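You operate a simulated robot arm through the tools that you are given. There is no shell and no other tool. Be economical: measure what you need, move in short steps, check, and stop when the job is done.

The job below is to be done with a simulated two-armed robot. You get a single attempt, and the scene is never put back.

Task
Pick up the blue funnel from the top of the cream bench with one hand, pass it to the other hand and put it on the planter end of the long bench.

The check looks at the end state, three seconds after you hand in, the way a careful person would. Anything else that was tipped, shoved, dropped, spilled or broken makes it a failure.

Robot
Two 7-joint arms with two-finger parallel grippers on one trunk, on a base that drives. Base frame: it is fixed to the floor where the robot stands at the start and does not move with it; the origin is under the middle of the robot, x ahead of it, y to its left, z up; the surface under the hand at the start is at about z = 0.78. Readings come in m, rad, newtons and seconds.
The left shoulder is at the start at [0.056, 0.101, 1.034], the right one opposite. With the tool pointing down near the work surface each hand reaches from about 0.26 to 0.54 m from the robot's upright axis, wherever it stands, measured 20 degrees to its own side. Places, roughly: planter end of the long bench [0.2, 3.8, 0.8]. Payload 2.4 kg a hand.
Tool frame (each hand has its own): the origin (TCP) lies between the finger pads and is the grasp point; the fingertips stand 0.024 m ahead of it; z points along the fingers, y is the line along which they close. The gripper opens to 0.068 m. The fingers are 0.017 m wide and 0.01 m thick; the gripper's body (0.04 by 0.07 m) begins 0.041 m behind the TCP.
Orientation is told as [roll, pitch, yaw] about the base's x, y, z axes, in that order, counted from this pose: with the fingers straight down and closing along the base's y, the tool's x points along the base's -x, its y along +y and its z along -z.

Tools
- The arms move only by the tool apply_moves. It takes "left_commands", "right_commands" or both (then of equal length, played together; a hand with none holds still); each is a list of rows, each a list of 7 numbers: the opening, from 0 (shut) to 1 (fully open), then the shift along the tool's x, y, z in m, then the turn, a rotation vector about the tool's x, y, z in rad. In form: [[gripper, x, y, z, wx, wy, wz], ...]. A call has 1 to 12 rows; each row is the pose to reach, as a shift and turn from the pose commanded when the call began, along the tool's axes at that moment. A row lasts 0.2 s, in which the tool goes at most 0.05 m and 0.15 rad; a call with a longer step from one row to the next is refused whole, and so is a gripper value outside its range. Where a pose cannot be reached the arm comes as near as it can. A force on the tool above 40 N (or 10 N above the force at the start of the call, whichever is more), or a blocked arm, ends the call early, and 0.2 s more pass. The fingers move at their own pace (about 0.072 m/s each) and stop on an object; they squeeze with about 23 N. The grip force told is the motor's: it shows also when the fingers shut on nothing. Time passes only in rows, and 0.2 s behind the last, so rows that repeat a pose let the fingers close. The reply holds the time, the measured pose of the TCP, the force on the tool along the base axes, the opening and the grip force, in the units named above and with some noise, with the torque about the TCP (base axes, N m) and any sound that the robot's microphone picked up, and new pictures: "views" is both (left out), scene, wrist or none (wrist: the cameras of the hands that moved).
- Cameras (640 x 400 px; columns grow to the right, rows downward): "scene" is now at [0.1405, 0.0325, 1.1915]; the picture's right is [0.36, -0.93, 0.00], its down [-0.55, -0.21, -0.81] and it looks along [0.76, 0.29, -0.58] (base axes); focal length 286 px, centre (320, 200). "left" rides on the left gripper at [0.084, -0.011, -0.075] in its tool frame; the picture's right is [0.13, 0.99, 0.00], its down [-0.60, 0.08, -0.79] and it looks along [-0.79, 0.10, 0.61] (tool axes); focal length 251 px, centre (320, 200). "right" rides on the right gripper at [0.084, 0.011, -0.075] in its tool frame; the picture's right is [-0.13, 0.99, 0.00], its down [-0.60, -0.08, -0.79] and it looks along [-0.79, -0.10, 0.61] (tool axes); focal length 251 px, centre (320, 200). There is no depth. A picture from a camera that has moved, and an enlarged one, comes with that camera's place and axes in the base frame and with its lens.
- raise_lower(by): slides the trunk up (or, below 0, down) by that many m; the arms and the scene camera ride with it, the base frame stays. It gives what a move gives, with no picture.
- roll_base(legs): drives the robot by 1 to 6 legs, each [ahead, left, turn to the left] in m, m and rad, along the robot's own axes; the way and the turn of a leg run together, so that a leg with both is an arc; at most 1.5 m and 3.142 rad a leg. The arms and the cameras ride along, it lands a little off, and it stops where it bumps. It gives what a move gives, and a new picture of the scene camera.
- head_to(pan, tilt): turns the head with the scene camera to pan (to the left, within 1.501 rad either way) and tilt (down, from -0.506 to 1.204), counted from straight ahead of the robot. It gives what a move gives, and a new picture of the scene camera.
- enlarge(camera, box): a new picture of the part [left, top, right, bottom] of that camera's present view, enlarged. No time passes.
- hand_in(): hands the job in; it is judged then, once.

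Go step by step. Nothing tells you exact positions but the pictures and the camera data: compare them with the known pose of the tool, close in by small moves and look again before you grip or let go. The budget is 120 turns and 260 pictures, counting those below and the enlarged ones. Unless the task says otherwise, let go and move clear before handing in, and close with one line.

The tools are called as name(argument=value, ...) on one line, values as JSON. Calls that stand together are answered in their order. apply_moves: Moves the arms, as the interface text tells. Its arguments: {"type":"object","properties":{"left_commands":{"type":"array","items":{"type":"array","items":{"type":"number"}}},"right_commands":{"type":"array","items":{"type":"array","items":{"type":"number"}}},"views":{"type":"string","enum":["both","scene","wrist","none"]}},"required":[]} The other tools are called the same way: raise_lower (by) slides the trunk up or down; roll_base (legs) drives the base; head_to (pan, tilt) turns the head that bears the scene camera; enlarge (camera, box) takes an enlarged picture of a part of a camera's view; hand_in () hands the job in.

At the start:

```text
clock: 0.0
left_position: [0.3261, 0.3147, 1.0003]
left_orientation: [0.0, 0.0, 0.001]
left_force: [-1.1, 0.4, -0.2]
left_torque: [0.04, 0.0, 0.02]
left_width: 0.0679
left_grip_force: 0.1
right_position: [0.3774, 0.0145, 0.9778]
right_orientation: [0.0, 0.0, 0.001]
right_force: [-0.7, -0.3, -1.4]
right_torque: [-0.03, 0.05, 0.01]
right_width: 0.0679
right_grip_force: 0.0
trunk travel left (down, up): [-0.25, 0.6]
robot x, y, heading: [-0.0019, -0.0011, 0.002]
head pan, tilt: [0.363, 0.623]
```

scene: 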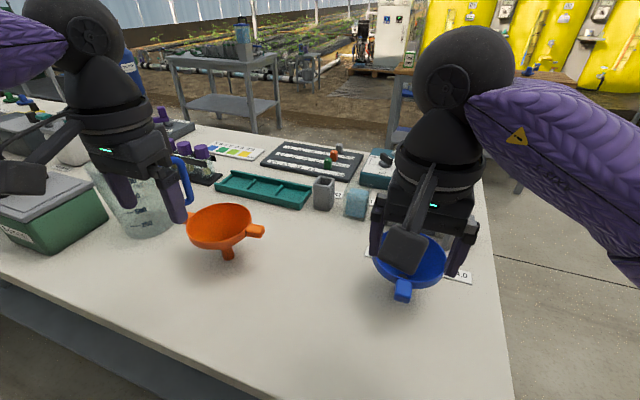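
right: 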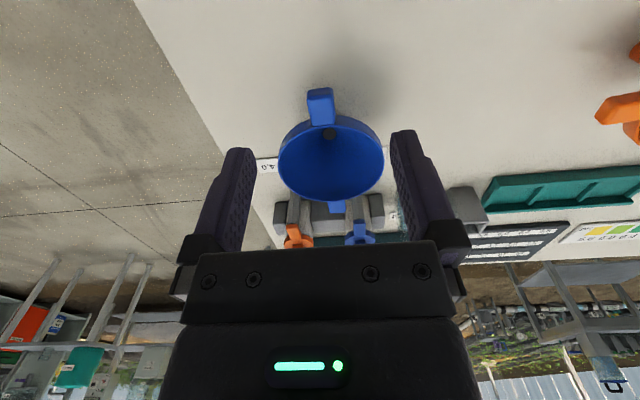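
left: 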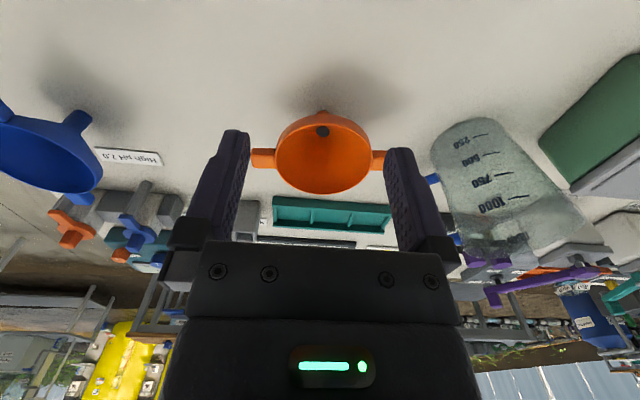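

I see a blue funnel under the right hand and an orange one under the left hand. I'll look closer at both before moving.

enlarge(camera="scene", box=[340, 200, 500, 320])

enlarge(camera="right", box=[220, 60, 460, 250])

head_to(pan=1.45, tilt=0.3)

```text
3.33 times, centred on (420, 260) of scene
camera zoom: at [0.1405, 0.0325, 1.1915], right [0.36, -0.93, 0.0], down [-0.55, -0.21, -0.81], along [0.76, 0.29, -0.58], focal length 954 px, centre (-13, 0)
```

zoom: 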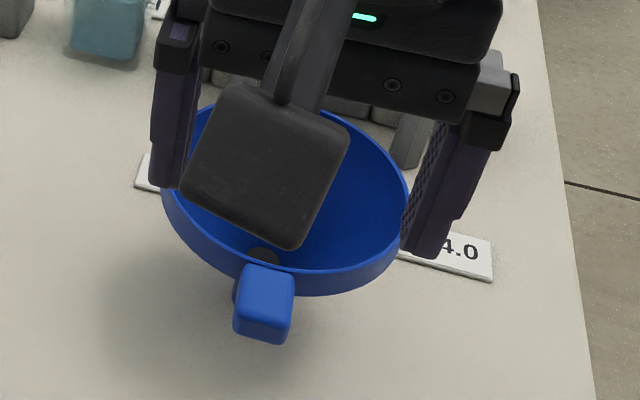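

```text
2.11 times, centred on (340, 155) of right
camera zoom: at [0.2931, 0.0254, 1.0537], right [0.13, 0.99, 0.0], down [0.6, -0.08, 0.79], along [0.79, -0.1, -0.61], focal length 529 px, centre (278, 295)
```

zoom: 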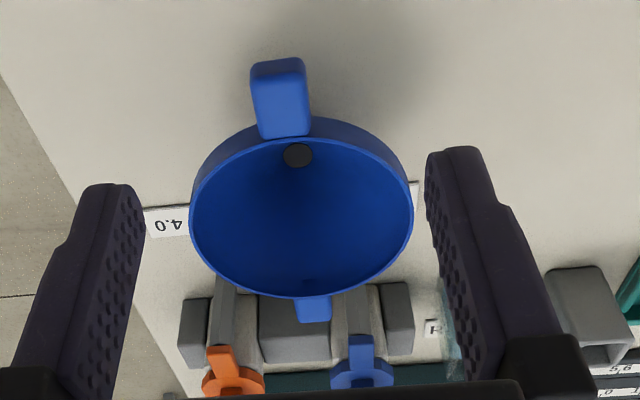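

```text
clock: 1.3
left_position: [0.3237, 0.3149, 1.0005]
left_orientation: [0.0, -0.001, 0.001]
left_force: [0.0, -1.0, 0.1]
left_torque: [-0.01, 0.01, -0.03]
left_width: 0.0681
left_grip_force: 0.0
right_position: [0.3749, 0.0152, 0.9786]
right_orientation: [-0.001, 0.001, -0.001]
right_force: [-0.3, 0.0, 0.6]
right_torque: [-0.01, 0.0, -0.02]
right_width: 0.0679
right_grip_force: 0.0
trunk travel left (down, up): [-0.25, 0.6]
robot x, y, heading: [-0.0043, 0.0001, 0.002]
head pan, tilt: [1.45, 0.3]
camera scene: at [0.0698, 0.094, 1.221], right [0.99, -0.12, 0.0], down [-0.04, -0.29, -0.96], along [0.12, 0.95, -0.3], focal length 286 px, centre (320, 200)
```

scene: 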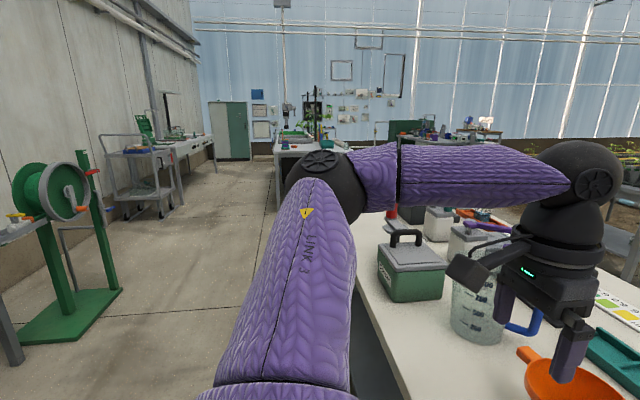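

The blue funnel is about 0.1 m wide with tabs toward and away from the robot, so it must be gripped by a tab. Next I look at the goal bench.

enlarge(camera="scene", box=[190, 60, 430, 210])

head_to(pan=0.1, tilt=0.9)

```text
2.67 times, centred on (310, 135) of scene
camera zoom: at [0.0698, 0.094, 1.221], right [0.99, -0.12, 0.0], down [-0.04, -0.29, -0.96], along [0.12, 0.95, -0.3], focal length 763 px, centre (347, 373)
```

zoom: 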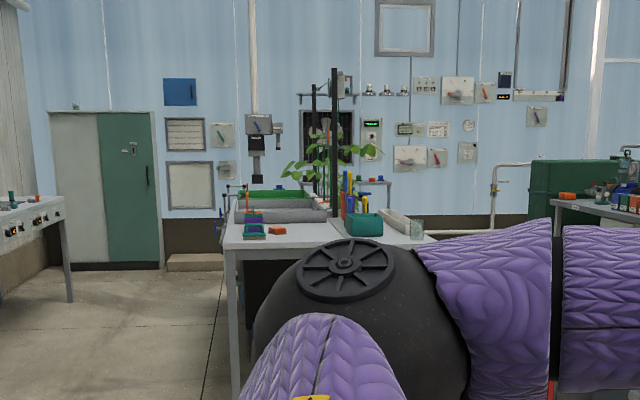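

```text
clock: 2.8
left_position: [0.3251, 0.3147, 1.0009]
left_orientation: [0.001, -0.001, 0.0]
left_force: [-0.1, -0.3, -0.4]
left_torque: [0.01, -0.02, 0.02]
left_width: 0.068
left_grip_force: 0.1
right_position: [0.3769, 0.0154, 0.9778]
right_orientation: [0.0, -0.001, 0.0]
right_force: [-0.1, -1.2, -0.1]
right_torque: [-0.02, 0.01, 0.01]
right_width: 0.0681
right_grip_force: 0.1
trunk travel left (down, up): [-0.25, 0.6]
robot x, y, heading: [0.0004, 0.0028, -0.003]
head pan, tilt: [0.099, 0.901]
camera scene: at [0.1337, 0.0089, 1.1687], right [0.1, -0.99, 0.0], down [-0.78, -0.08, -0.62], along [0.62, 0.06, -0.78], focal length 286 px, centre (320, 200)
```

scene: 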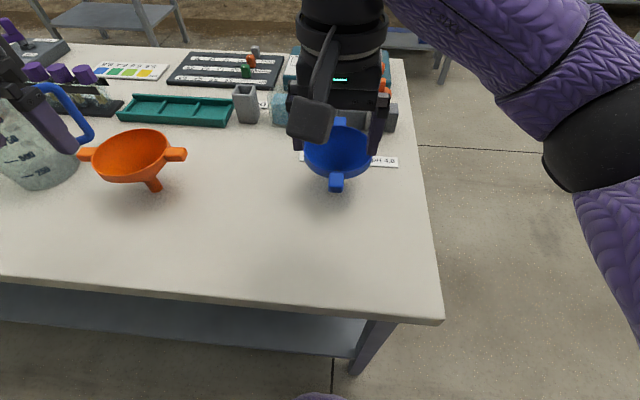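

I put the near tab's centre at about (0.413, 0.012, 0.865). I move the right hand above it and check.

apply_moves(right_commands=[[1, -0.02, -0.002, 0.02, 0, 0, 0], [1, -0.034, -0.003, 0.045, 0, 0, 0], [1, -0.034, -0.003, 0.045, 0, 0, 0]])

enlarge(camera="right", box=[220, 0, 460, 200])

enlarge(camera="scene", box=[260, 110, 420, 220])

```text
clock: 3.6
left_position: [0.3238, 0.3146, 0.9998]
left_orientation: [-0.002, 0.001, -0.001]
left_force: [-0.5, 0.2, -0.1]
left_torque: [0.01, 0.0, 0.03]
left_width: 0.068
left_grip_force: 0.1
right_position: [0.4085, 0.0122, 0.9344]
right_orientation: [0.001, -0.002, 0.0]
right_force: [-0.7, 0.0, 0.4]
right_torque: [-0.01, 0.04, -0.02]
right_width: 0.068
right_grip_force: 0.0
trunk travel left (down, up): [-0.25, 0.6]
robot x, y, heading: [0.0007, -0.0002, 0.001]
head pan, tilt: [0.099, 0.901]
camera scene: at [0.1337, 0.0088, 1.1687], right [0.1, -1.0, 0.0], down [-0.78, -0.08, -0.62], along [0.62, 0.06, -0.78], focal length 286 px, centre (320, 200)
camera right: at [0.3269, 0.022, 1.0085], right [0.13, 0.99, 0.0], down [0.6, -0.08, 0.79], along [0.79, -0.1, -0.61], focal length 251 px, centre (320, 200)
```

scene: 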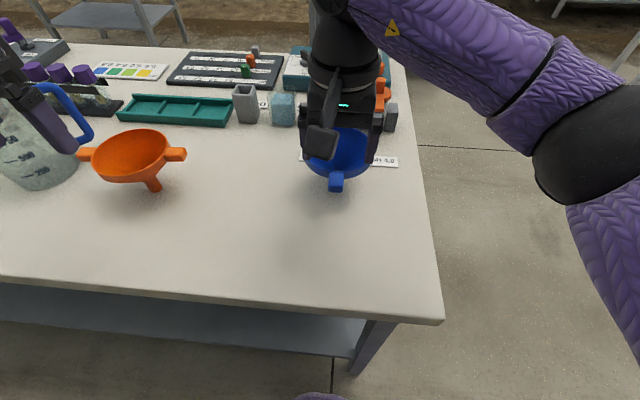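
right: 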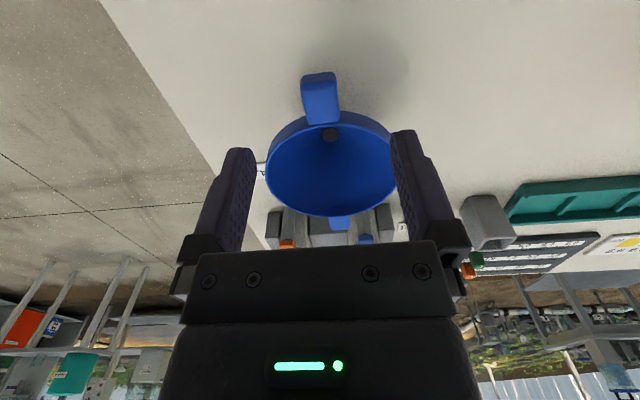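

```text
2.00 times, centred on (340, 100) of right
camera zoom: at [0.3269, 0.022, 1.0085], right [0.13, 0.99, 0.0], down [0.6, -0.08, 0.79], along [0.79, -0.1, -0.61], focal length 503 px, centre (280, 400)
```

zoom: 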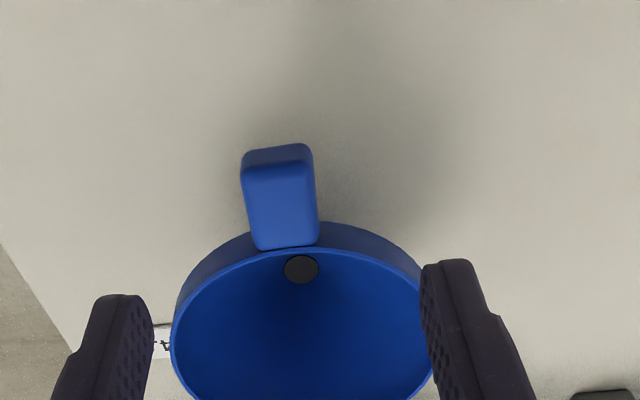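

```text
3.64 times, centred on (340, 165) of scene
camera zoom: at [0.1337, 0.0088, 1.1687], right [0.1, -1.0, 0.0], down [-0.78, -0.08, -0.62], along [0.62, 0.06, -0.78], focal length 1041 px, centre (247, 327)
```

zoom: 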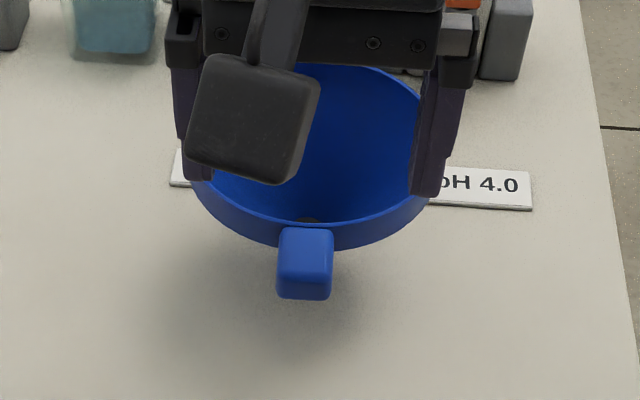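

The tab is about 0.02 m square, its centre near z 0.86. I go down beside it in two stages.

apply_moves(right_commands=[[1, -0.002, 0, 0.03, 0, 0, 0], [1, -0.002, 0, 0.05, 0, 0, 0], [1, -0.002, 0, 0.05, 0, 0, 0]])

enlarge(camera="scene", box=[260, 110, 420, 220])

```text
clock: 4.4
left_position: [0.3243, 0.3135, 1.0001]
left_orientation: [-0.001, 0.0, 0.0]
left_force: [-0.2, 0.0, -0.6]
left_torque: [0.01, 0.0, -0.01]
left_width: 0.068
left_grip_force: 0.0
right_position: [0.4133, 0.0111, 0.8823]
right_orientation: [0.001, 0.0, 0.001]
right_force: [0.2, 0.0, 0.6]
right_torque: [-0.01, 0.02, -0.04]
right_width: 0.068
right_grip_force: 0.0
trunk travel left (down, up): [-0.25, 0.6]
robot x, y, heading: [0.0012, -0.0003, 0.003]
head pan, tilt: [0.099, 0.901]
camera scene: at [0.1337, 0.0088, 1.1687], right [0.1, -1.0, 0.0], down [-0.78, -0.08, -0.62], along [0.62, 0.06, -0.78], focal length 286 px, centre (320, 200)
camera right: at [0.3296, 0.0213, 0.9576], right [0.13, 0.99, 0.0], down [0.6, -0.08, 0.79], along [0.79, -0.1, -0.61], focal length 251 px, centre (320, 200)
```

scene: 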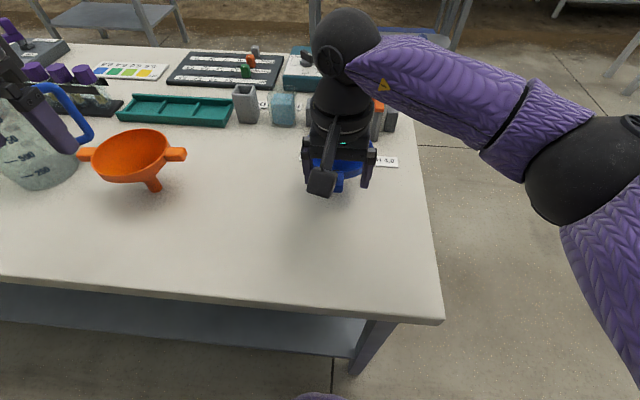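
right: 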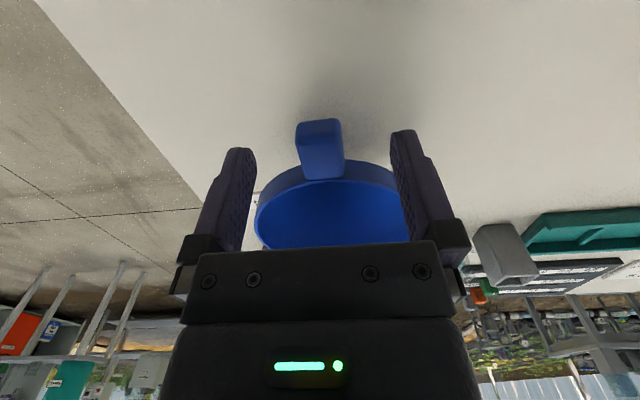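

```text
3.64 times, centred on (340, 165) of scene
camera zoom: at [0.1337, 0.0088, 1.1687], right [0.1, -1.0, 0.0], down [-0.78, -0.08, -0.62], along [0.62, 0.06, -0.78], focal length 1041 px, centre (247, 327)
```

zoom: 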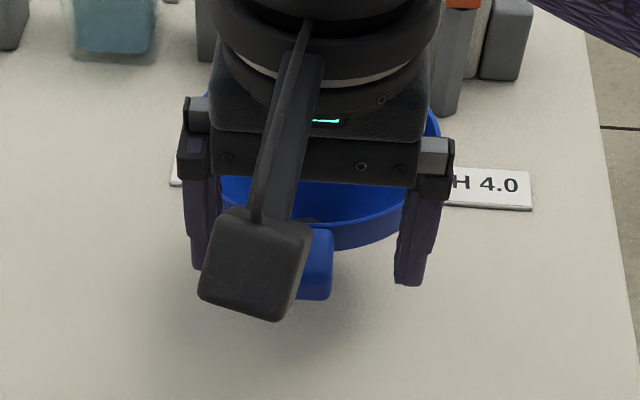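

The tab is centred between the fingers and just below. I go down the last 0.02 m and close.

apply_moves(right_commands=[[1, 0, 0, 0.01, 0, 0, 0], [1, 0, 0, 0.02, 0, 0, 0], [0.6, 0, 0, 0.02, 0, 0, 0], [0.4, 0, 0, 0.02, 0, 0, 0], [0.2, 0, 0, 0.02, 0, 0, 0], [0, 0, 0, 0.02, 0, 0, 0], [0, 0, 0, 0.02, 0, 0, 0], [0, 0, 0, 0.02, 0, 0, 0]])

enlarge(camera="scene", box=[260, 110, 420, 220])

```text
clock: 6.2
left_position: [0.3237, 0.3137, 1.0002]
left_orientation: [0.0, 0.0, -0.001]
left_force: [0.1, 0.7, 0.4]
left_torque: [-0.02, 0.01, -0.03]
left_width: 0.0676
left_grip_force: 0.1
right_position: [0.4145, 0.0113, 0.8629]
right_orientation: [0.0, -0.002, 0.0]
right_force: [-0.3, -0.2, -0.4]
right_torque: [0.02, 0.05, 0.04]
right_width: 0.0214
right_grip_force: 23.2
trunk travel left (down, up): [-0.25, 0.6]
robot x, y, heading: [-0.0023, 0.0015, 0.001]
head pan, tilt: [0.099, 0.901]
camera scene: at [0.1337, 0.0088, 1.1687], right [0.1, -1.0, 0.0], down [-0.78, -0.08, -0.62], along [0.62, 0.06, -0.78], focal length 286 px, centre (320, 200)
camera right: at [0.3305, 0.0216, 0.9386], right [0.13, 0.99, 0.0], down [0.6, -0.08, 0.79], along [0.79, -0.1, -0.61], focal length 251 px, centre (320, 200)
```

scene: 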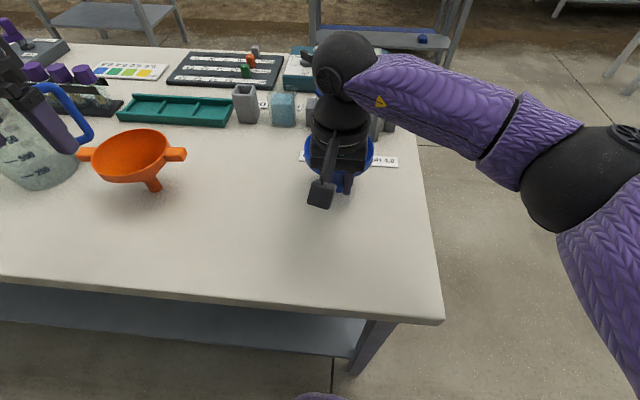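
right: 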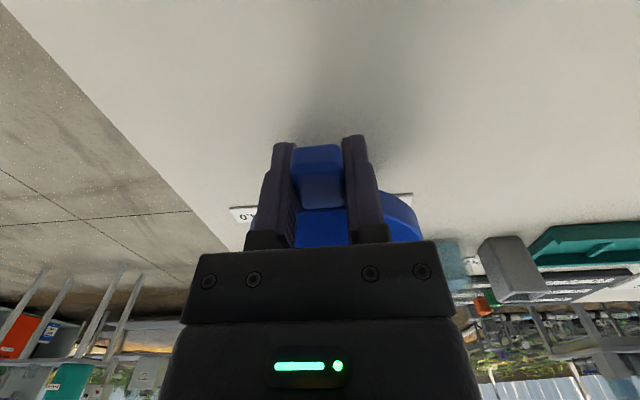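

```text
3.64 times, centred on (340, 165) of scene
camera zoom: at [0.1337, 0.0088, 1.1687], right [0.1, -1.0, 0.0], down [-0.78, -0.08, -0.62], along [0.62, 0.06, -0.78], focal length 1041 px, centre (247, 327)
```

zoom: 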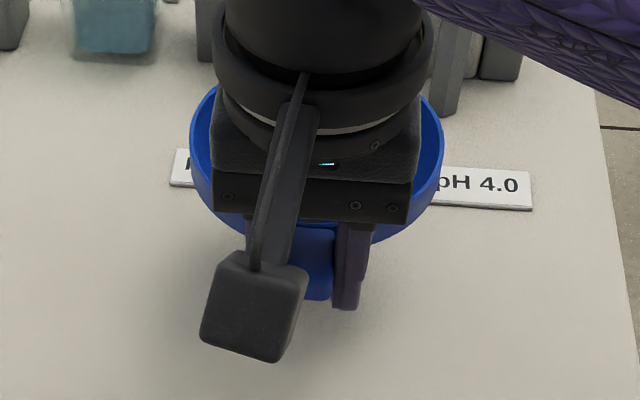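

The tab is gripped (0.021 m). I lift straight up.

apply_moves(right_commands=[[0, 0, 0, -0.01, 0, 0, 0], [0, 0, 0, -0.03, 0, 0, 0], [0, 0, 0, -0.06, 0, 0, 0], [0, 0, 0, -0.1, 0, 0, 0], [0, 0, 0, -0.14, 0, 0, 0], [0, 0, 0, -0.14, 0, 0, 0]])

enlarge(camera="scene", box=[220, 50, 460, 220])

```text
clock: 7.6
left_position: [0.3248, 0.3144, 1.0009]
left_orientation: [-0.001, 0.0, 0.001]
left_force: [-0.6, 0.3, 0.2]
left_torque: [-0.03, -0.01, -0.01]
left_width: 0.068
left_grip_force: 0.0
right_position: [0.4113, 0.0127, 1.0049]
right_orientation: [0.0, 0.001, 0.0]
right_force: [0.3, 0.7, -0.1]
right_torque: [-0.01, 0.02, 0.0]
right_width: 0.0001
right_grip_force: 22.8
trunk travel left (down, up): [-0.25, 0.6]
robot x, y, heading: [-0.0031, -0.001, -0.004]
head pan, tilt: [0.099, 0.901]
camera scene: at [0.1336, 0.0089, 1.1687], right [0.1, -1.0, 0.0], down [-0.78, -0.08, -0.62], along [0.62, 0.06, -0.78], focal length 286 px, centre (320, 200)
camera right: at [0.3293, 0.0239, 1.08], right [0.13, 0.99, 0.0], down [0.6, -0.08, 0.79], along [0.79, -0.1, -0.61], focal length 251 px, centre (320, 200)
```

scene: 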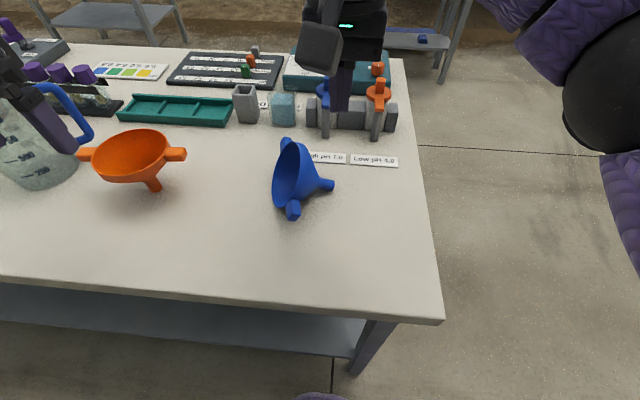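
right: 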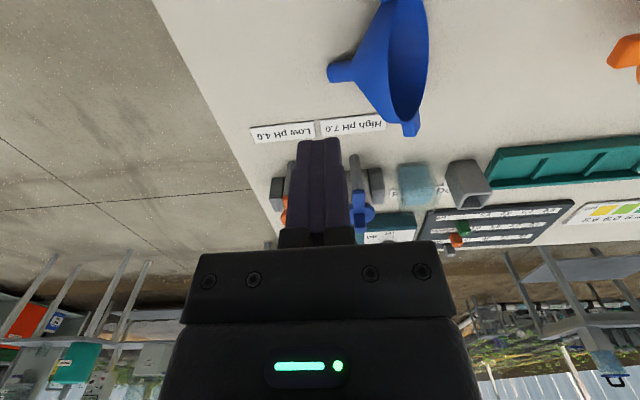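

```text
2.35 times, centred on (340, 135) of scene
camera zoom: at [0.1336, 0.0089, 1.1687], right [0.1, -1.0, 0.0], down [-0.78, -0.08, -0.62], along [0.62, 0.06, -0.78], focal length 673 px, centre (273, 353)
```

zoom: 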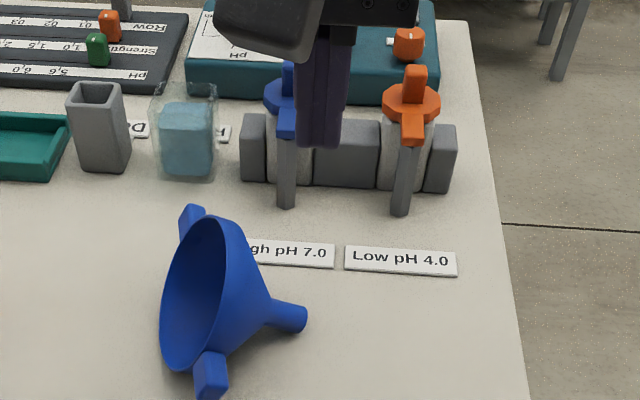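

The tab slipped out of the grip and the funnel tipped onto its side; nothing else seems touched. I open the hand and back it off a little to see how the funnel lies.

apply_moves(right_commands=[[0.5, 0.04, 0, -0.01, 0, 0, 0], [1, 0.08, 0, -0.02, 0, 0, 0], [1, 0.1, 0.03, -0.02, 0, 0, 0], [1, 0.1, 0.03, -0.02, 0, 0, 0]])

enlarge(camera="right", box=[220, 40, 460, 190])

enlarge(camera="scene", box=[230, 110, 390, 230])

```text
clock: 8.6
left_position: [0.324, 0.3155, 0.9997]
left_orientation: [-0.001, 0.0, 0.001]
left_force: [0.2, 0.0, -0.7]
left_torque: [-0.03, 0.01, -0.03]
left_width: 0.068
left_grip_force: 0.1
right_position: [0.312, 0.0421, 1.0212]
right_orientation: [0.001, -0.001, 0.001]
right_force: [0.2, 0.5, 0.0]
right_torque: [0.0, 0.02, 0.01]
right_width: 0.0679
right_grip_force: 0.1
trunk travel left (down, up): [-0.25, 0.6]
robot x, y, heading: [0.0011, 0.001, 0.002]
head pan, tilt: [0.099, 0.901]
camera scene: at [0.1337, 0.009, 1.1687], right [0.1, -1.0, 0.0], down [-0.78, -0.08, -0.62], along [0.62, 0.06, -0.78], focal length 286 px, centre (320, 200)
camera right: at [0.2285, 0.052, 1.0969], right [0.13, 0.99, 0.0], down [0.6, -0.08, 0.79], along [0.79, -0.1, -0.61], focal length 251 px, centre (320, 200)
```

scene: 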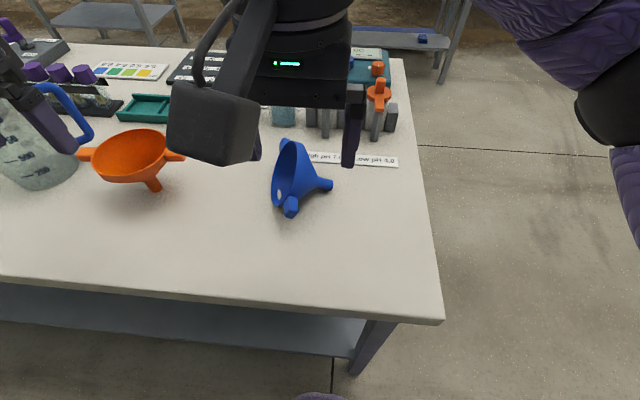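
right: 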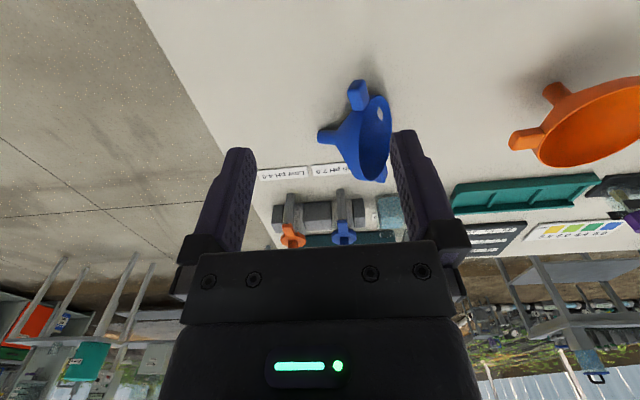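

```text
2.67 times, centred on (340, 115) of right
camera zoom: at [0.2285, 0.052, 1.0969], right [0.13, 0.99, 0.0], down [0.6, -0.08, 0.79], along [0.79, -0.1, -0.61], focal length 670 px, centre (267, 427)
```

zoom: 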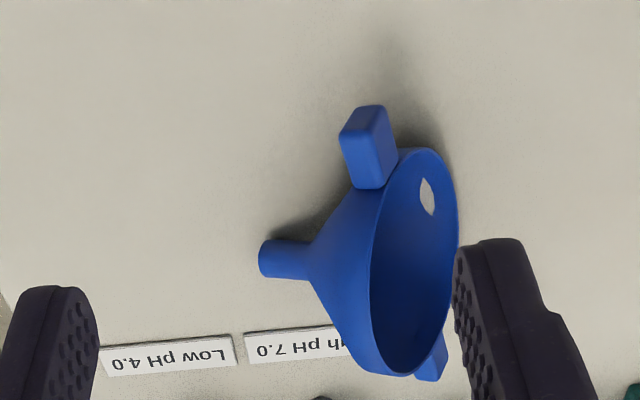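

```text
3.33 times, centred on (310, 170) of scene
camera zoom: at [0.1337, 0.009, 1.1687], right [0.1, -1.0, 0.0], down [-0.78, -0.08, -0.62], along [0.62, 0.06, -0.78], focal length 954 px, centre (353, 300)
```

zoom: 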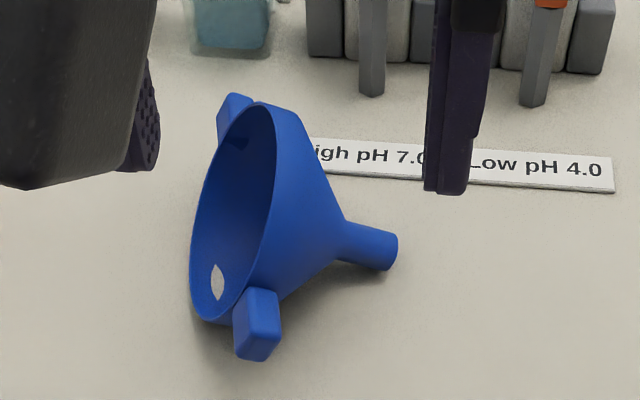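

The funnel lies at about (0.46, 0.09), stem toward −y and tilted down, with its near tab at about (0.40, 0.078, 0.815). I turn the hand to match the tab's faces and stop just short of it.

apply_moves(right_commands=[[0.55, -0.018, 0.002, 0.03, -0.122, 0.016, -0.066], [0.55, -0.038, 0.004, 0.06, -0.243, 0.033, -0.132], [0.55, -0.058, 0.006, 0.09, -0.365, 0.05, -0.198], [0.55, -0.078, 0.008, 0.12, -0.487, 0.066, -0.2645], [0.55, -0.098, 0.0095, 0.147, -0.487, 0.066, -0.2645], [0.55, -0.098, 0.0095, 0.147, -0.487, 0.066, -0.2645]])

enlarge(camera="right", box=[220, 40, 460, 190])

enlarge(camera="scene", box=[230, 110, 390, 230])

```text
clock: 10.0
left_position: [0.3242, 0.3144, 0.9995]
left_orientation: [0.0, 0.001, 0.0]
left_force: [-0.5, -0.3, -0.6]
left_torque: [0.0, -0.02, -0.01]
left_width: 0.068
left_grip_force: 0.1
right_position: [0.412, 0.0516, 0.8768]
right_orientation: [0.491, 0.0, 0.271]
right_force: [-0.2, 0.3, -0.7]
right_torque: [0.03, 0.0, 0.01]
right_width: 0.0371
right_grip_force: 0.1
trunk travel left (down, up): [-0.25, 0.6]
robot x, y, heading: [0.0015, -0.0034, 0.003]
head pan, tilt: [0.099, 0.901]
camera scene: at [0.1337, 0.0089, 1.1687], right [0.1, -1.0, 0.0], down [-0.78, -0.08, -0.62], along [0.62, 0.06, -0.78], focal length 286 px, centre (320, 200)
camera right: at [0.3392, 0.003, 0.9491], right [-0.11, 0.88, 0.47], down [0.7, -0.27, 0.66], along [0.71, 0.4, -0.59], focal length 251 px, centre (320, 200)
```

scene: 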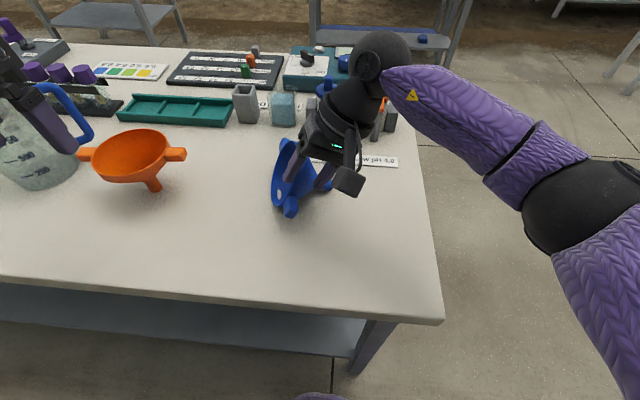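
right: 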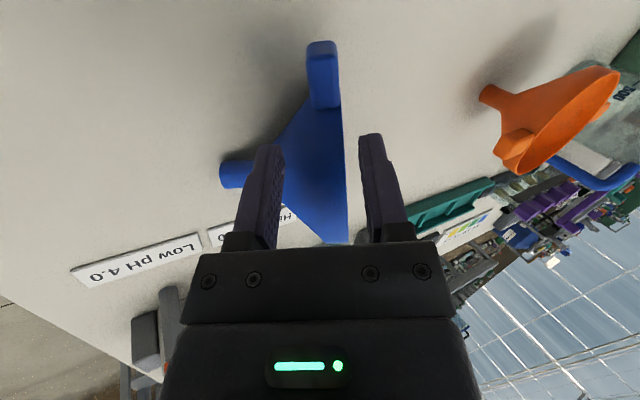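

```text
2.67 times, centred on (340, 115) of right
camera zoom: at [0.3392, 0.003, 0.9491], right [-0.11, 0.88, 0.47], down [0.7, -0.27, 0.66], along [0.71, 0.4, -0.59], focal length 670 px, centre (267, 427)
```

zoom: 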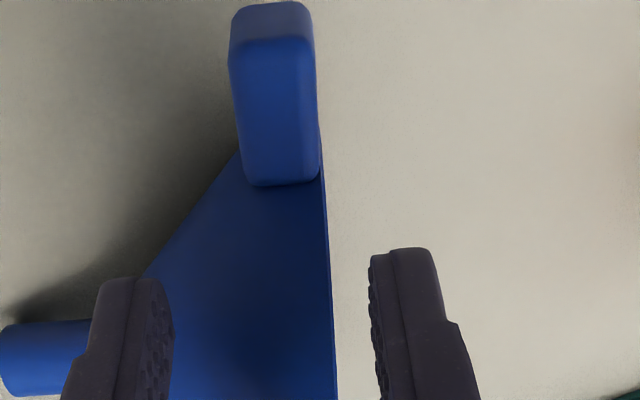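

```text
3.33 times, centred on (310, 170) of scene
camera zoom: at [0.1337, 0.0089, 1.1687], right [0.1, -1.0, 0.0], down [-0.78, -0.08, -0.62], along [0.62, 0.06, -0.78], focal length 954 px, centre (353, 300)
```

zoom: 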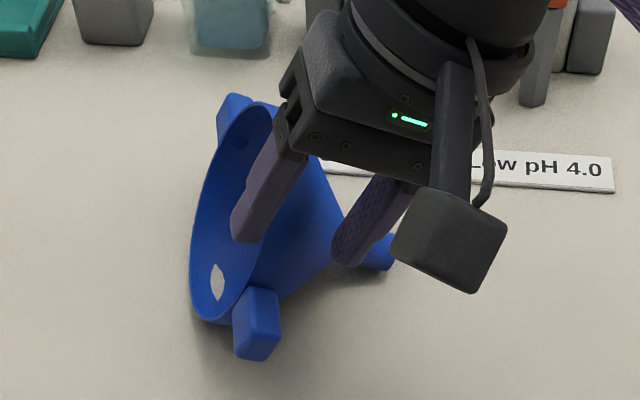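

The hand is well aligned with the rim plane and the tab sits straight ahead. I advance onto it, close gently, and look before lifting.

apply_moves(right_commands=[[0.55, 0.006, 0.0024, 0.02, 0, 0, 0], [0.55, 0.006, 0.0024, 0.045, 0, 0, 0], [0.55, 0.006, 0.0024, 0.061, 0, 0, 0], [0.55, 0.006, 0.0024, 0.061, 0, 0, 0], [0.3, 0.006, 0.0024, 0.061, 0, 0, 0], [0.15, 0.006, 0.0024, 0.061, 0, 0, 0], [0, 0.006, 0.0024, 0.061, 0, 0, 0], [0, 0.006, 0.0024, 0.061, 0, 0, 0]])

enlarge(camera="right", box=[220, 90, 460, 240])

enlarge(camera="scene", box=[230, 110, 390, 230])

```text
clock: 10.8
left_position: [0.3227, 0.3129, 1.0007]
left_orientation: [0.0, -0.004, -0.002]
left_force: [-0.1, 0.0, -0.3]
left_torque: [0.0, 0.02, 0.01]
left_width: 0.068
left_grip_force: 0.1
right_position: [0.399, 0.078, 0.8363]
right_orientation: [0.499, -0.019, 0.267]
right_force: [-0.4, -2.8, 19.9]
right_torque: [-0.1, -0.74, -0.02]
right_width: 0.0374
right_grip_force: 0.1
trunk travel left (down, up): [-0.25, 0.6]
robot x, y, heading: [0.0011, -0.0007, -0.001]
head pan, tilt: [0.099, 0.901]
stopped in row 3 (right hand): the force on the tool passed its limit at 59 N (the readings are from after the stop); the commanded pose is now the measured one
camera scene: at [0.1325, 0.0082, 1.1691], right [0.1, -1.0, 0.0], down [-0.78, -0.08, -0.62], along [0.62, 0.06, -0.78], focal length 286 px, centre (320, 200)
camera right: at [0.3251, 0.0293, 0.9052], right [-0.11, 0.87, 0.48], down [0.69, -0.28, 0.67], along [0.72, 0.41, -0.57], focal length 251 px, centre (320, 200)
```

scene: 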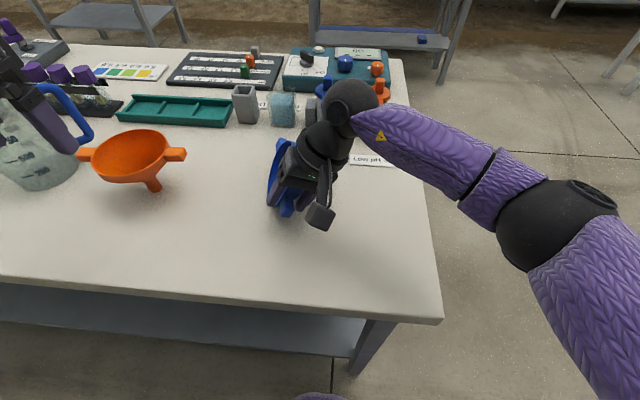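
right: 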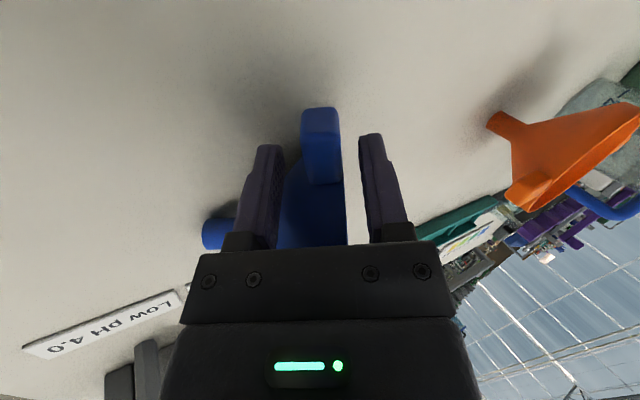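

```text
2.67 times, centred on (340, 165) of right
camera zoom: at [0.3251, 0.0293, 0.9052], right [-0.11, 0.87, 0.48], down [0.69, -0.28, 0.67], along [0.72, 0.41, -0.57], focal length 670 px, centre (267, 293)
```

zoom: 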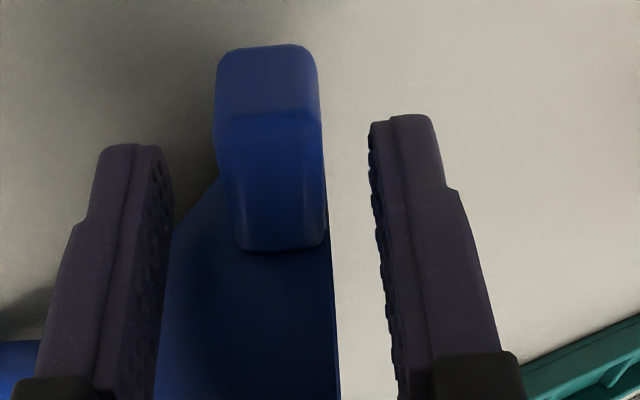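

```text
3.33 times, centred on (310, 170) of scene
camera zoom: at [0.1325, 0.0082, 1.1691], right [0.1, -1.0, 0.0], down [-0.78, -0.08, -0.62], along [0.62, 0.06, -0.78], focal length 954 px, centre (353, 300)
```

zoom: 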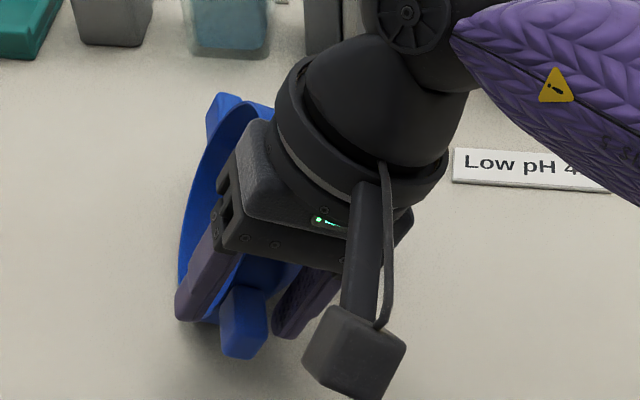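

The palm touched the funnel's rim and nudged it a few mm; the tab grip is poor anyway. A better grip is pinching the cone wall at the top of the rim, right above the centre of mass, so I back off and line up above there.

apply_moves(right_commands=[[0.55, 0, 0, -0.04, 0, 0, 0], [0.55, 0, 0, -0.08, 0, 0, 0], [0.55, -0.005, 0.005, -0.12, 0.13, 0, 0], [0.55, -0.02, 0.015, -0.13, 0.26, 0, 0], [0.55, -0.035, 0.03, -0.13, 0.4, 0, 0], [0.55, -0.05, 0.045, -0.13, 0.53, 0, 0], [0.55, -0.064, 0.052, -0.12, 0.66, 0, 0], [0.55, -0.064, 0.052, -0.11, 0.79, 0, 0], [0.55, -0.064, 0.052, -0.11, 0.79, 0, 0]])

enlarge(camera="right", box=[220, 40, 460, 190])

enlarge(camera="scene", box=[230, 90, 390, 210])

```text
clock: 12.8
left_position: [0.3239, 0.3144, 1.0]
left_orientation: [0.0, -0.002, -0.002]
left_force: [-0.5, 0.6, 1.2]
left_torque: [-0.01, 0.01, -0.01]
left_width: 0.0679
left_grip_force: 0.1
right_position: [0.4213, 0.076, 0.9519]
right_orientation: [-0.294, -0.016, 0.266]
right_force: [0.1, 0.5, -1.1]
right_torque: [-0.04, 0.01, -0.01]
right_width: 0.0374
right_grip_force: 0.0
right hand out of reach, approached as far as the arm can: row 6, 7, 8, 9
trunk travel left (down, up): [-0.25, 0.6]
robot x, y, heading: [0.0048, 0.0001, -0.0]
head pan, tilt: [0.099, 0.901]
camera scene: at [0.1337, 0.0086, 1.1687], right [0.1, -1.0, 0.0], down [-0.78, -0.08, -0.62], along [0.62, 0.06, -0.78], focal length 286 px, centre (320, 200)
camera right: at [0.333, 0.083, 1.0192], right [-0.12, 0.95, -0.29], down [0.53, 0.31, 0.79], along [0.84, -0.05, -0.54], focal length 251 px, centre (320, 200)
```

scene: 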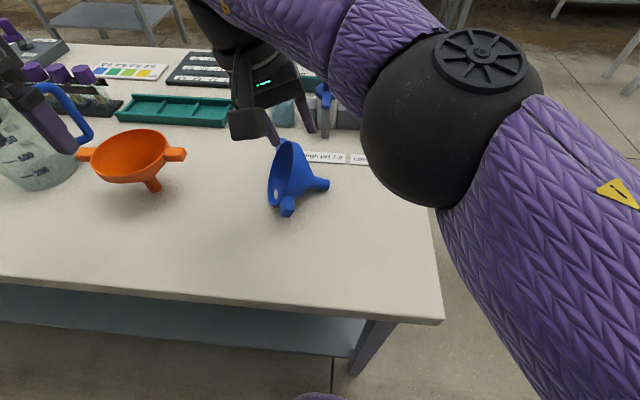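
right: 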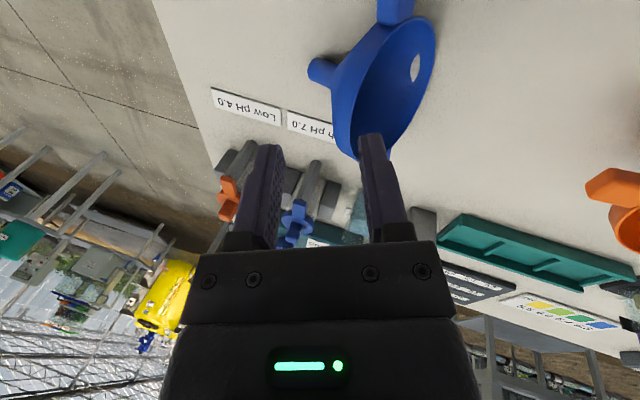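

```text
2.67 times, centred on (340, 115) of right
camera zoom: at [0.333, 0.083, 1.0192], right [-0.12, 0.95, -0.29], down [0.53, 0.31, 0.79], along [0.84, -0.05, -0.54], focal length 670 px, centre (267, 427)
```

zoom: 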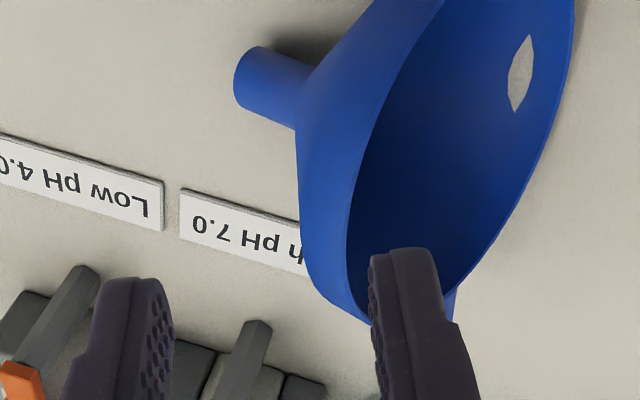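

```text
3.33 times, centred on (310, 150) of scene
camera zoom: at [0.1337, 0.0086, 1.1687], right [0.1, -1.0, 0.0], down [-0.78, -0.08, -0.62], along [0.62, 0.06, -0.78], focal length 954 px, centre (353, 367)
```

zoom: 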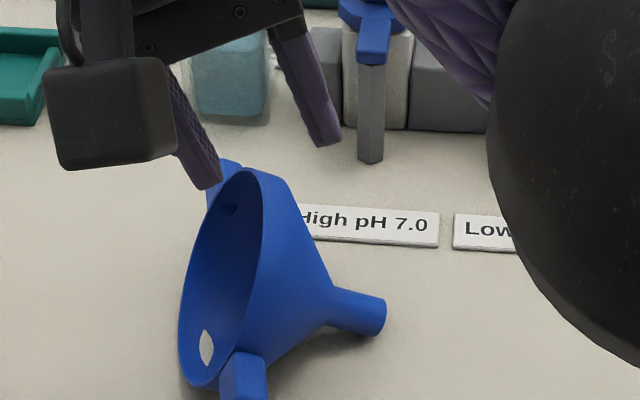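

Right hand can't reach there from this stance. I'll lift both hands clear and drive the robot left about 0.18 m so the funnel sits on the right hand's side.

apply_moves(left_commands=[[1, 0, 0, -0.04, 0, 0, 0], [1, 0, 0, -0.08, 0, 0, 0], [1, 0, 0, -0.12, 0, 0, 0], [1, 0.02, 0, -0.15, 0, 0, 0], [1, 0.02, 0, -0.15, 0, 0, 0]], right_commands=[[0.55, 0.03, 0, -0.03, 0, 0, 0], [0.55, 0.06, 0, -0.06, 0, 0, 0], [0.55, 0.09, 0, -0.08, 0, 0, 0], [0.55, 0.09, 0, -0.09, 0, 0, 0], [0.55, 0.09, 0, -0.09, 0, 0, 0]], views="scene")

roll_base(legs=[[0, 0.18, 0]])

```text
clock: 14.0
left_position: [0.3053, 0.3163, 1.1495]
left_orientation: [0.0, -0.001, -0.001]
left_force: [-0.4, -0.2, 0.0]
left_torque: [-0.05, 0.0, 0.0]
left_width: 0.0682
left_grip_force: 0.3
right_position: [0.327, 0.0776, 1.0358]
right_orientation: [-0.294, -0.013, 0.267]
right_force: [-0.1, 0.5, 0.0]
right_torque: [-0.02, -0.01, -0.01]
right_width: 0.0374
right_grip_force: 0.1
trunk travel left (down, up): [-0.25, 0.6]
robot x, y, heading: [-0.0001, -0.0024, -0.004]
head pan, tilt: [0.099, 0.901]
camera scene: at [0.1336, 0.0087, 1.1687], right [0.1, -1.0, 0.0], down [-0.78, -0.08, -0.62], along [0.62, 0.06, -0.78], focal length 286 px, centre (320, 200)
```

scene: 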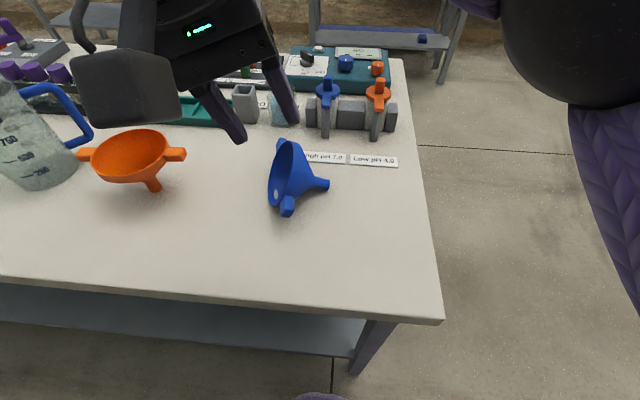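

```text
clock: 15.5
left_position: [0.3032, 0.4995, 1.1491]
left_orientation: [0.0, -0.001, 0.006]
left_force: [0.8, 1.8, -0.2]
left_torque: [0.02, 0.0, -0.01]
left_width: 0.0679
left_grip_force: 0.1
right_position: [0.3265, 0.2603, 1.0366]
right_orientation: [-0.293, -0.013, 0.27]
right_force: [-0.1, -0.2, -0.1]
right_torque: [0.02, 0.0, 0.0]
right_width: 0.0374
right_grip_force: 0.0
trunk travel left (down, up): [-0.25, 0.6]
robot x, y, heading: [-0.0009, 0.1793, 0.004]
head pan, tilt: [0.099, 0.901]
camera scene: at [0.1335, 0.1909, 1.1687], right [0.1, -0.99, 0.0], down [-0.78, -0.08, -0.62], along [0.62, 0.06, -0.78], focal length 286 px, centre (320, 200)
```

scene: 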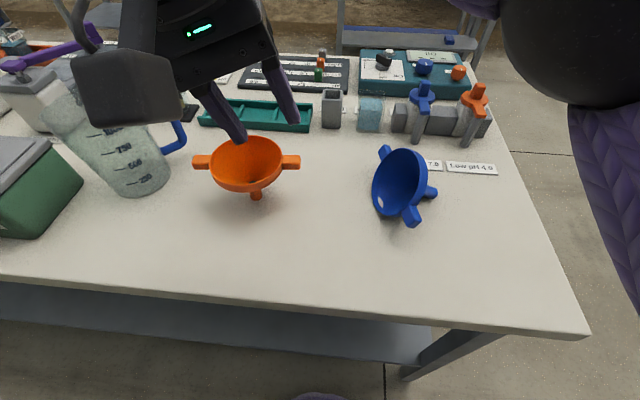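

Now I take a closer look from this stance for a second angle on the funnel.

enlarge(camera="scene", box=[320, 110, 480, 250])

```text
2.86 times, centred on (400, 180) of scene
camera zoom: at [0.1335, 0.1909, 1.1687], right [0.1, -0.99, 0.0], down [-0.78, -0.08, -0.62], along [0.62, 0.06, -0.78], focal length 818 px, centre (91, 257)
```

zoom: 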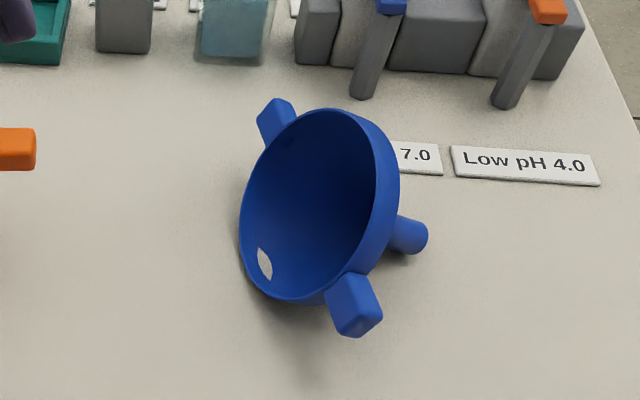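

The funnel's rim centre is about (0.452, 0.100, 0.834) with its stem toward −y and down; it has a short straight lip. The left hand can pinch the top of that lip from the mouth side, so I swing the right hand away and bring the left one to a pre-grasp.

apply_moves(left_commands=[[1, 0, 0, 0, 0, 0, 0], [1, -0.014, -0.0357, 0.0226, 0.0995, -0.011, -0.02], [1, -0.028, -0.0714, 0.0452, 0.199, -0.022, -0.04], [1, -0.042, -0.107, 0.0678, 0.2986, -0.033, -0.06], [1, -0.056, -0.1428, 0.0904, 0.398, -0.044, -0.0805], [1, -0.07, -0.1785, 0.113, 0.4976, -0.055, -0.1], [1, -0.084, -0.2142, 0.1356, 0.597, -0.066, -0.121], [1, -0.098, -0.25, 0.1582, 0.6967, -0.077, -0.141], [1, -0.112, -0.2856, 0.1808, 0.796, -0.088, -0.161], [1, -0.126, -0.3213, 0.2034, 0.8958, -0.099, -0.181], [1, -0.14, -0.357, 0.226, 0.9953, -0.11, -0.2013], [1, -0.14, -0.357, 0.226, 0.9953, -0.11, -0.2013]], right_commands=[[0.55, 0.014, -0.037, 0.008, -0.05, 0, 0], [0.55, 0.028, -0.074, 0.016, -0.1, 0, 0], [0.55, 0.042, -0.111, 0.024, -0.15, 0, 0], [0.55, 0.056, -0.148, 0.032, -0.2, 0, 0], [0.55, 0.07, -0.185, 0.04, -0.25, 0, 0], [0.55, 0.083, -0.222, 0.047, -0.29, 0, 0], [0.55, 0.083, -0.222, 0.047, -0.29, 0, 0], [0.55, 0.083, -0.222, 0.047, -0.29, 0, 0], [0.55, 0.083, -0.222, 0.047, -0.29, 0, 0], [0.55, 0.083, -0.222, 0.047, -0.29, 0, 0], [0.55, 0.083, -0.222, 0.047, -0.29, 0, 0], [0.55, 0.083, -0.222, 0.047, -0.29, 0, 0]])

enlarge(camera="scene", box=[320, 110, 480, 250])

enlarge(camera="left", box=[200, 40, 440, 240])

```text
clock: 18.1
left_position: [0.4317, 0.1556, 0.9262]
left_orientation: [-1.002, 0.0, 0.223]
left_force: [-0.2, -0.9, -0.1]
left_torque: [0.0, -0.03, -0.01]
left_width: 0.0679
left_grip_force: 0.0
left hand out of reach, approached as far as the arm can: row 11, 12
right_position: [0.3082, 0.0207, 1.0534]
right_orientation: [-0.004, -0.015, 0.272]
right_force: [0.5, 0.0, -0.3]
right_torque: [-0.02, 0.0, -0.02]
right_width: 0.0378
right_grip_force: 0.0
trunk travel left (down, up): [-0.25, 0.6]
robot x, y, heading: [-0.0033, 0.185, 0.002]
head pan, tilt: [0.099, 0.901]
camera scene: at [0.1336, 0.1905, 1.1687], right [0.1, -0.99, 0.0], down [-0.78, -0.08, -0.62], along [0.62, 0.06, -0.78], focal length 286 px, centre (320, 200)
camera right: at [0.2235, 0.0073, 1.1278], right [-0.14, 0.99, 0.0], down [0.59, 0.09, 0.8], along [0.79, 0.11, -0.6], focal length 251 px, centre (320, 200)
camera left: at [0.3356, 0.1913, 0.9771], right [-0.24, 0.49, -0.83], down [0.43, 0.83, 0.36], along [0.87, -0.27, -0.41], focal length 251 px, centre (320, 200)
```

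scene: 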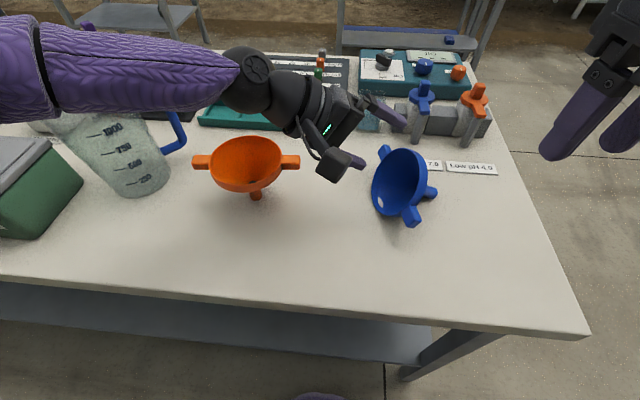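
right: 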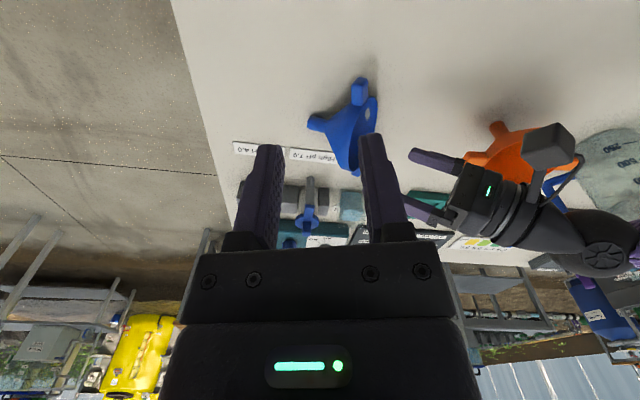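
left: 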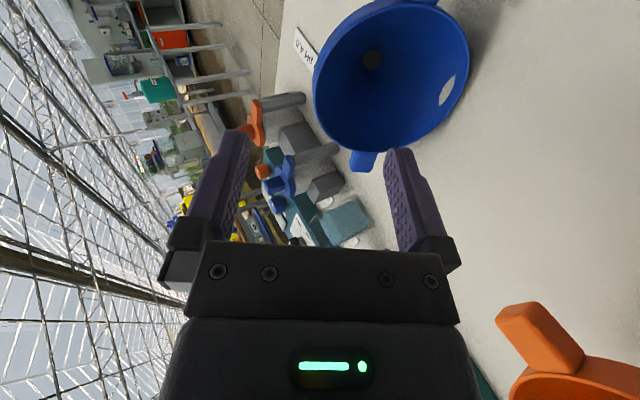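

```text
2.86 times, centred on (400, 180) of scene
camera zoom: at [0.1336, 0.1905, 1.1687], right [0.1, -0.99, 0.0], down [-0.78, -0.08, -0.62], along [0.62, 0.06, -0.78], focal length 818 px, centre (91, 257)
```

zoom: 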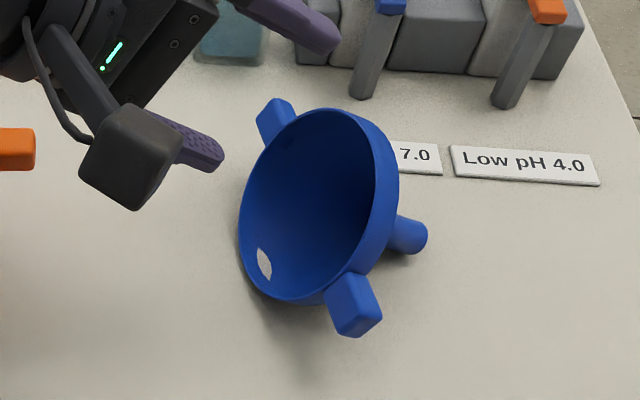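

```text
2.00 times, centred on (320, 140) of left
camera zoom: at [0.3356, 0.1913, 0.9771], right [-0.24, 0.49, -0.83], down [0.43, 0.83, 0.36], along [0.87, -0.27, -0.41], focal length 503 px, centre (320, 320)
```

zoom: 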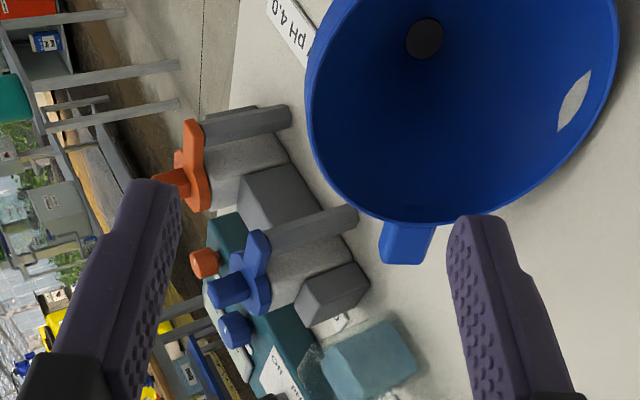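

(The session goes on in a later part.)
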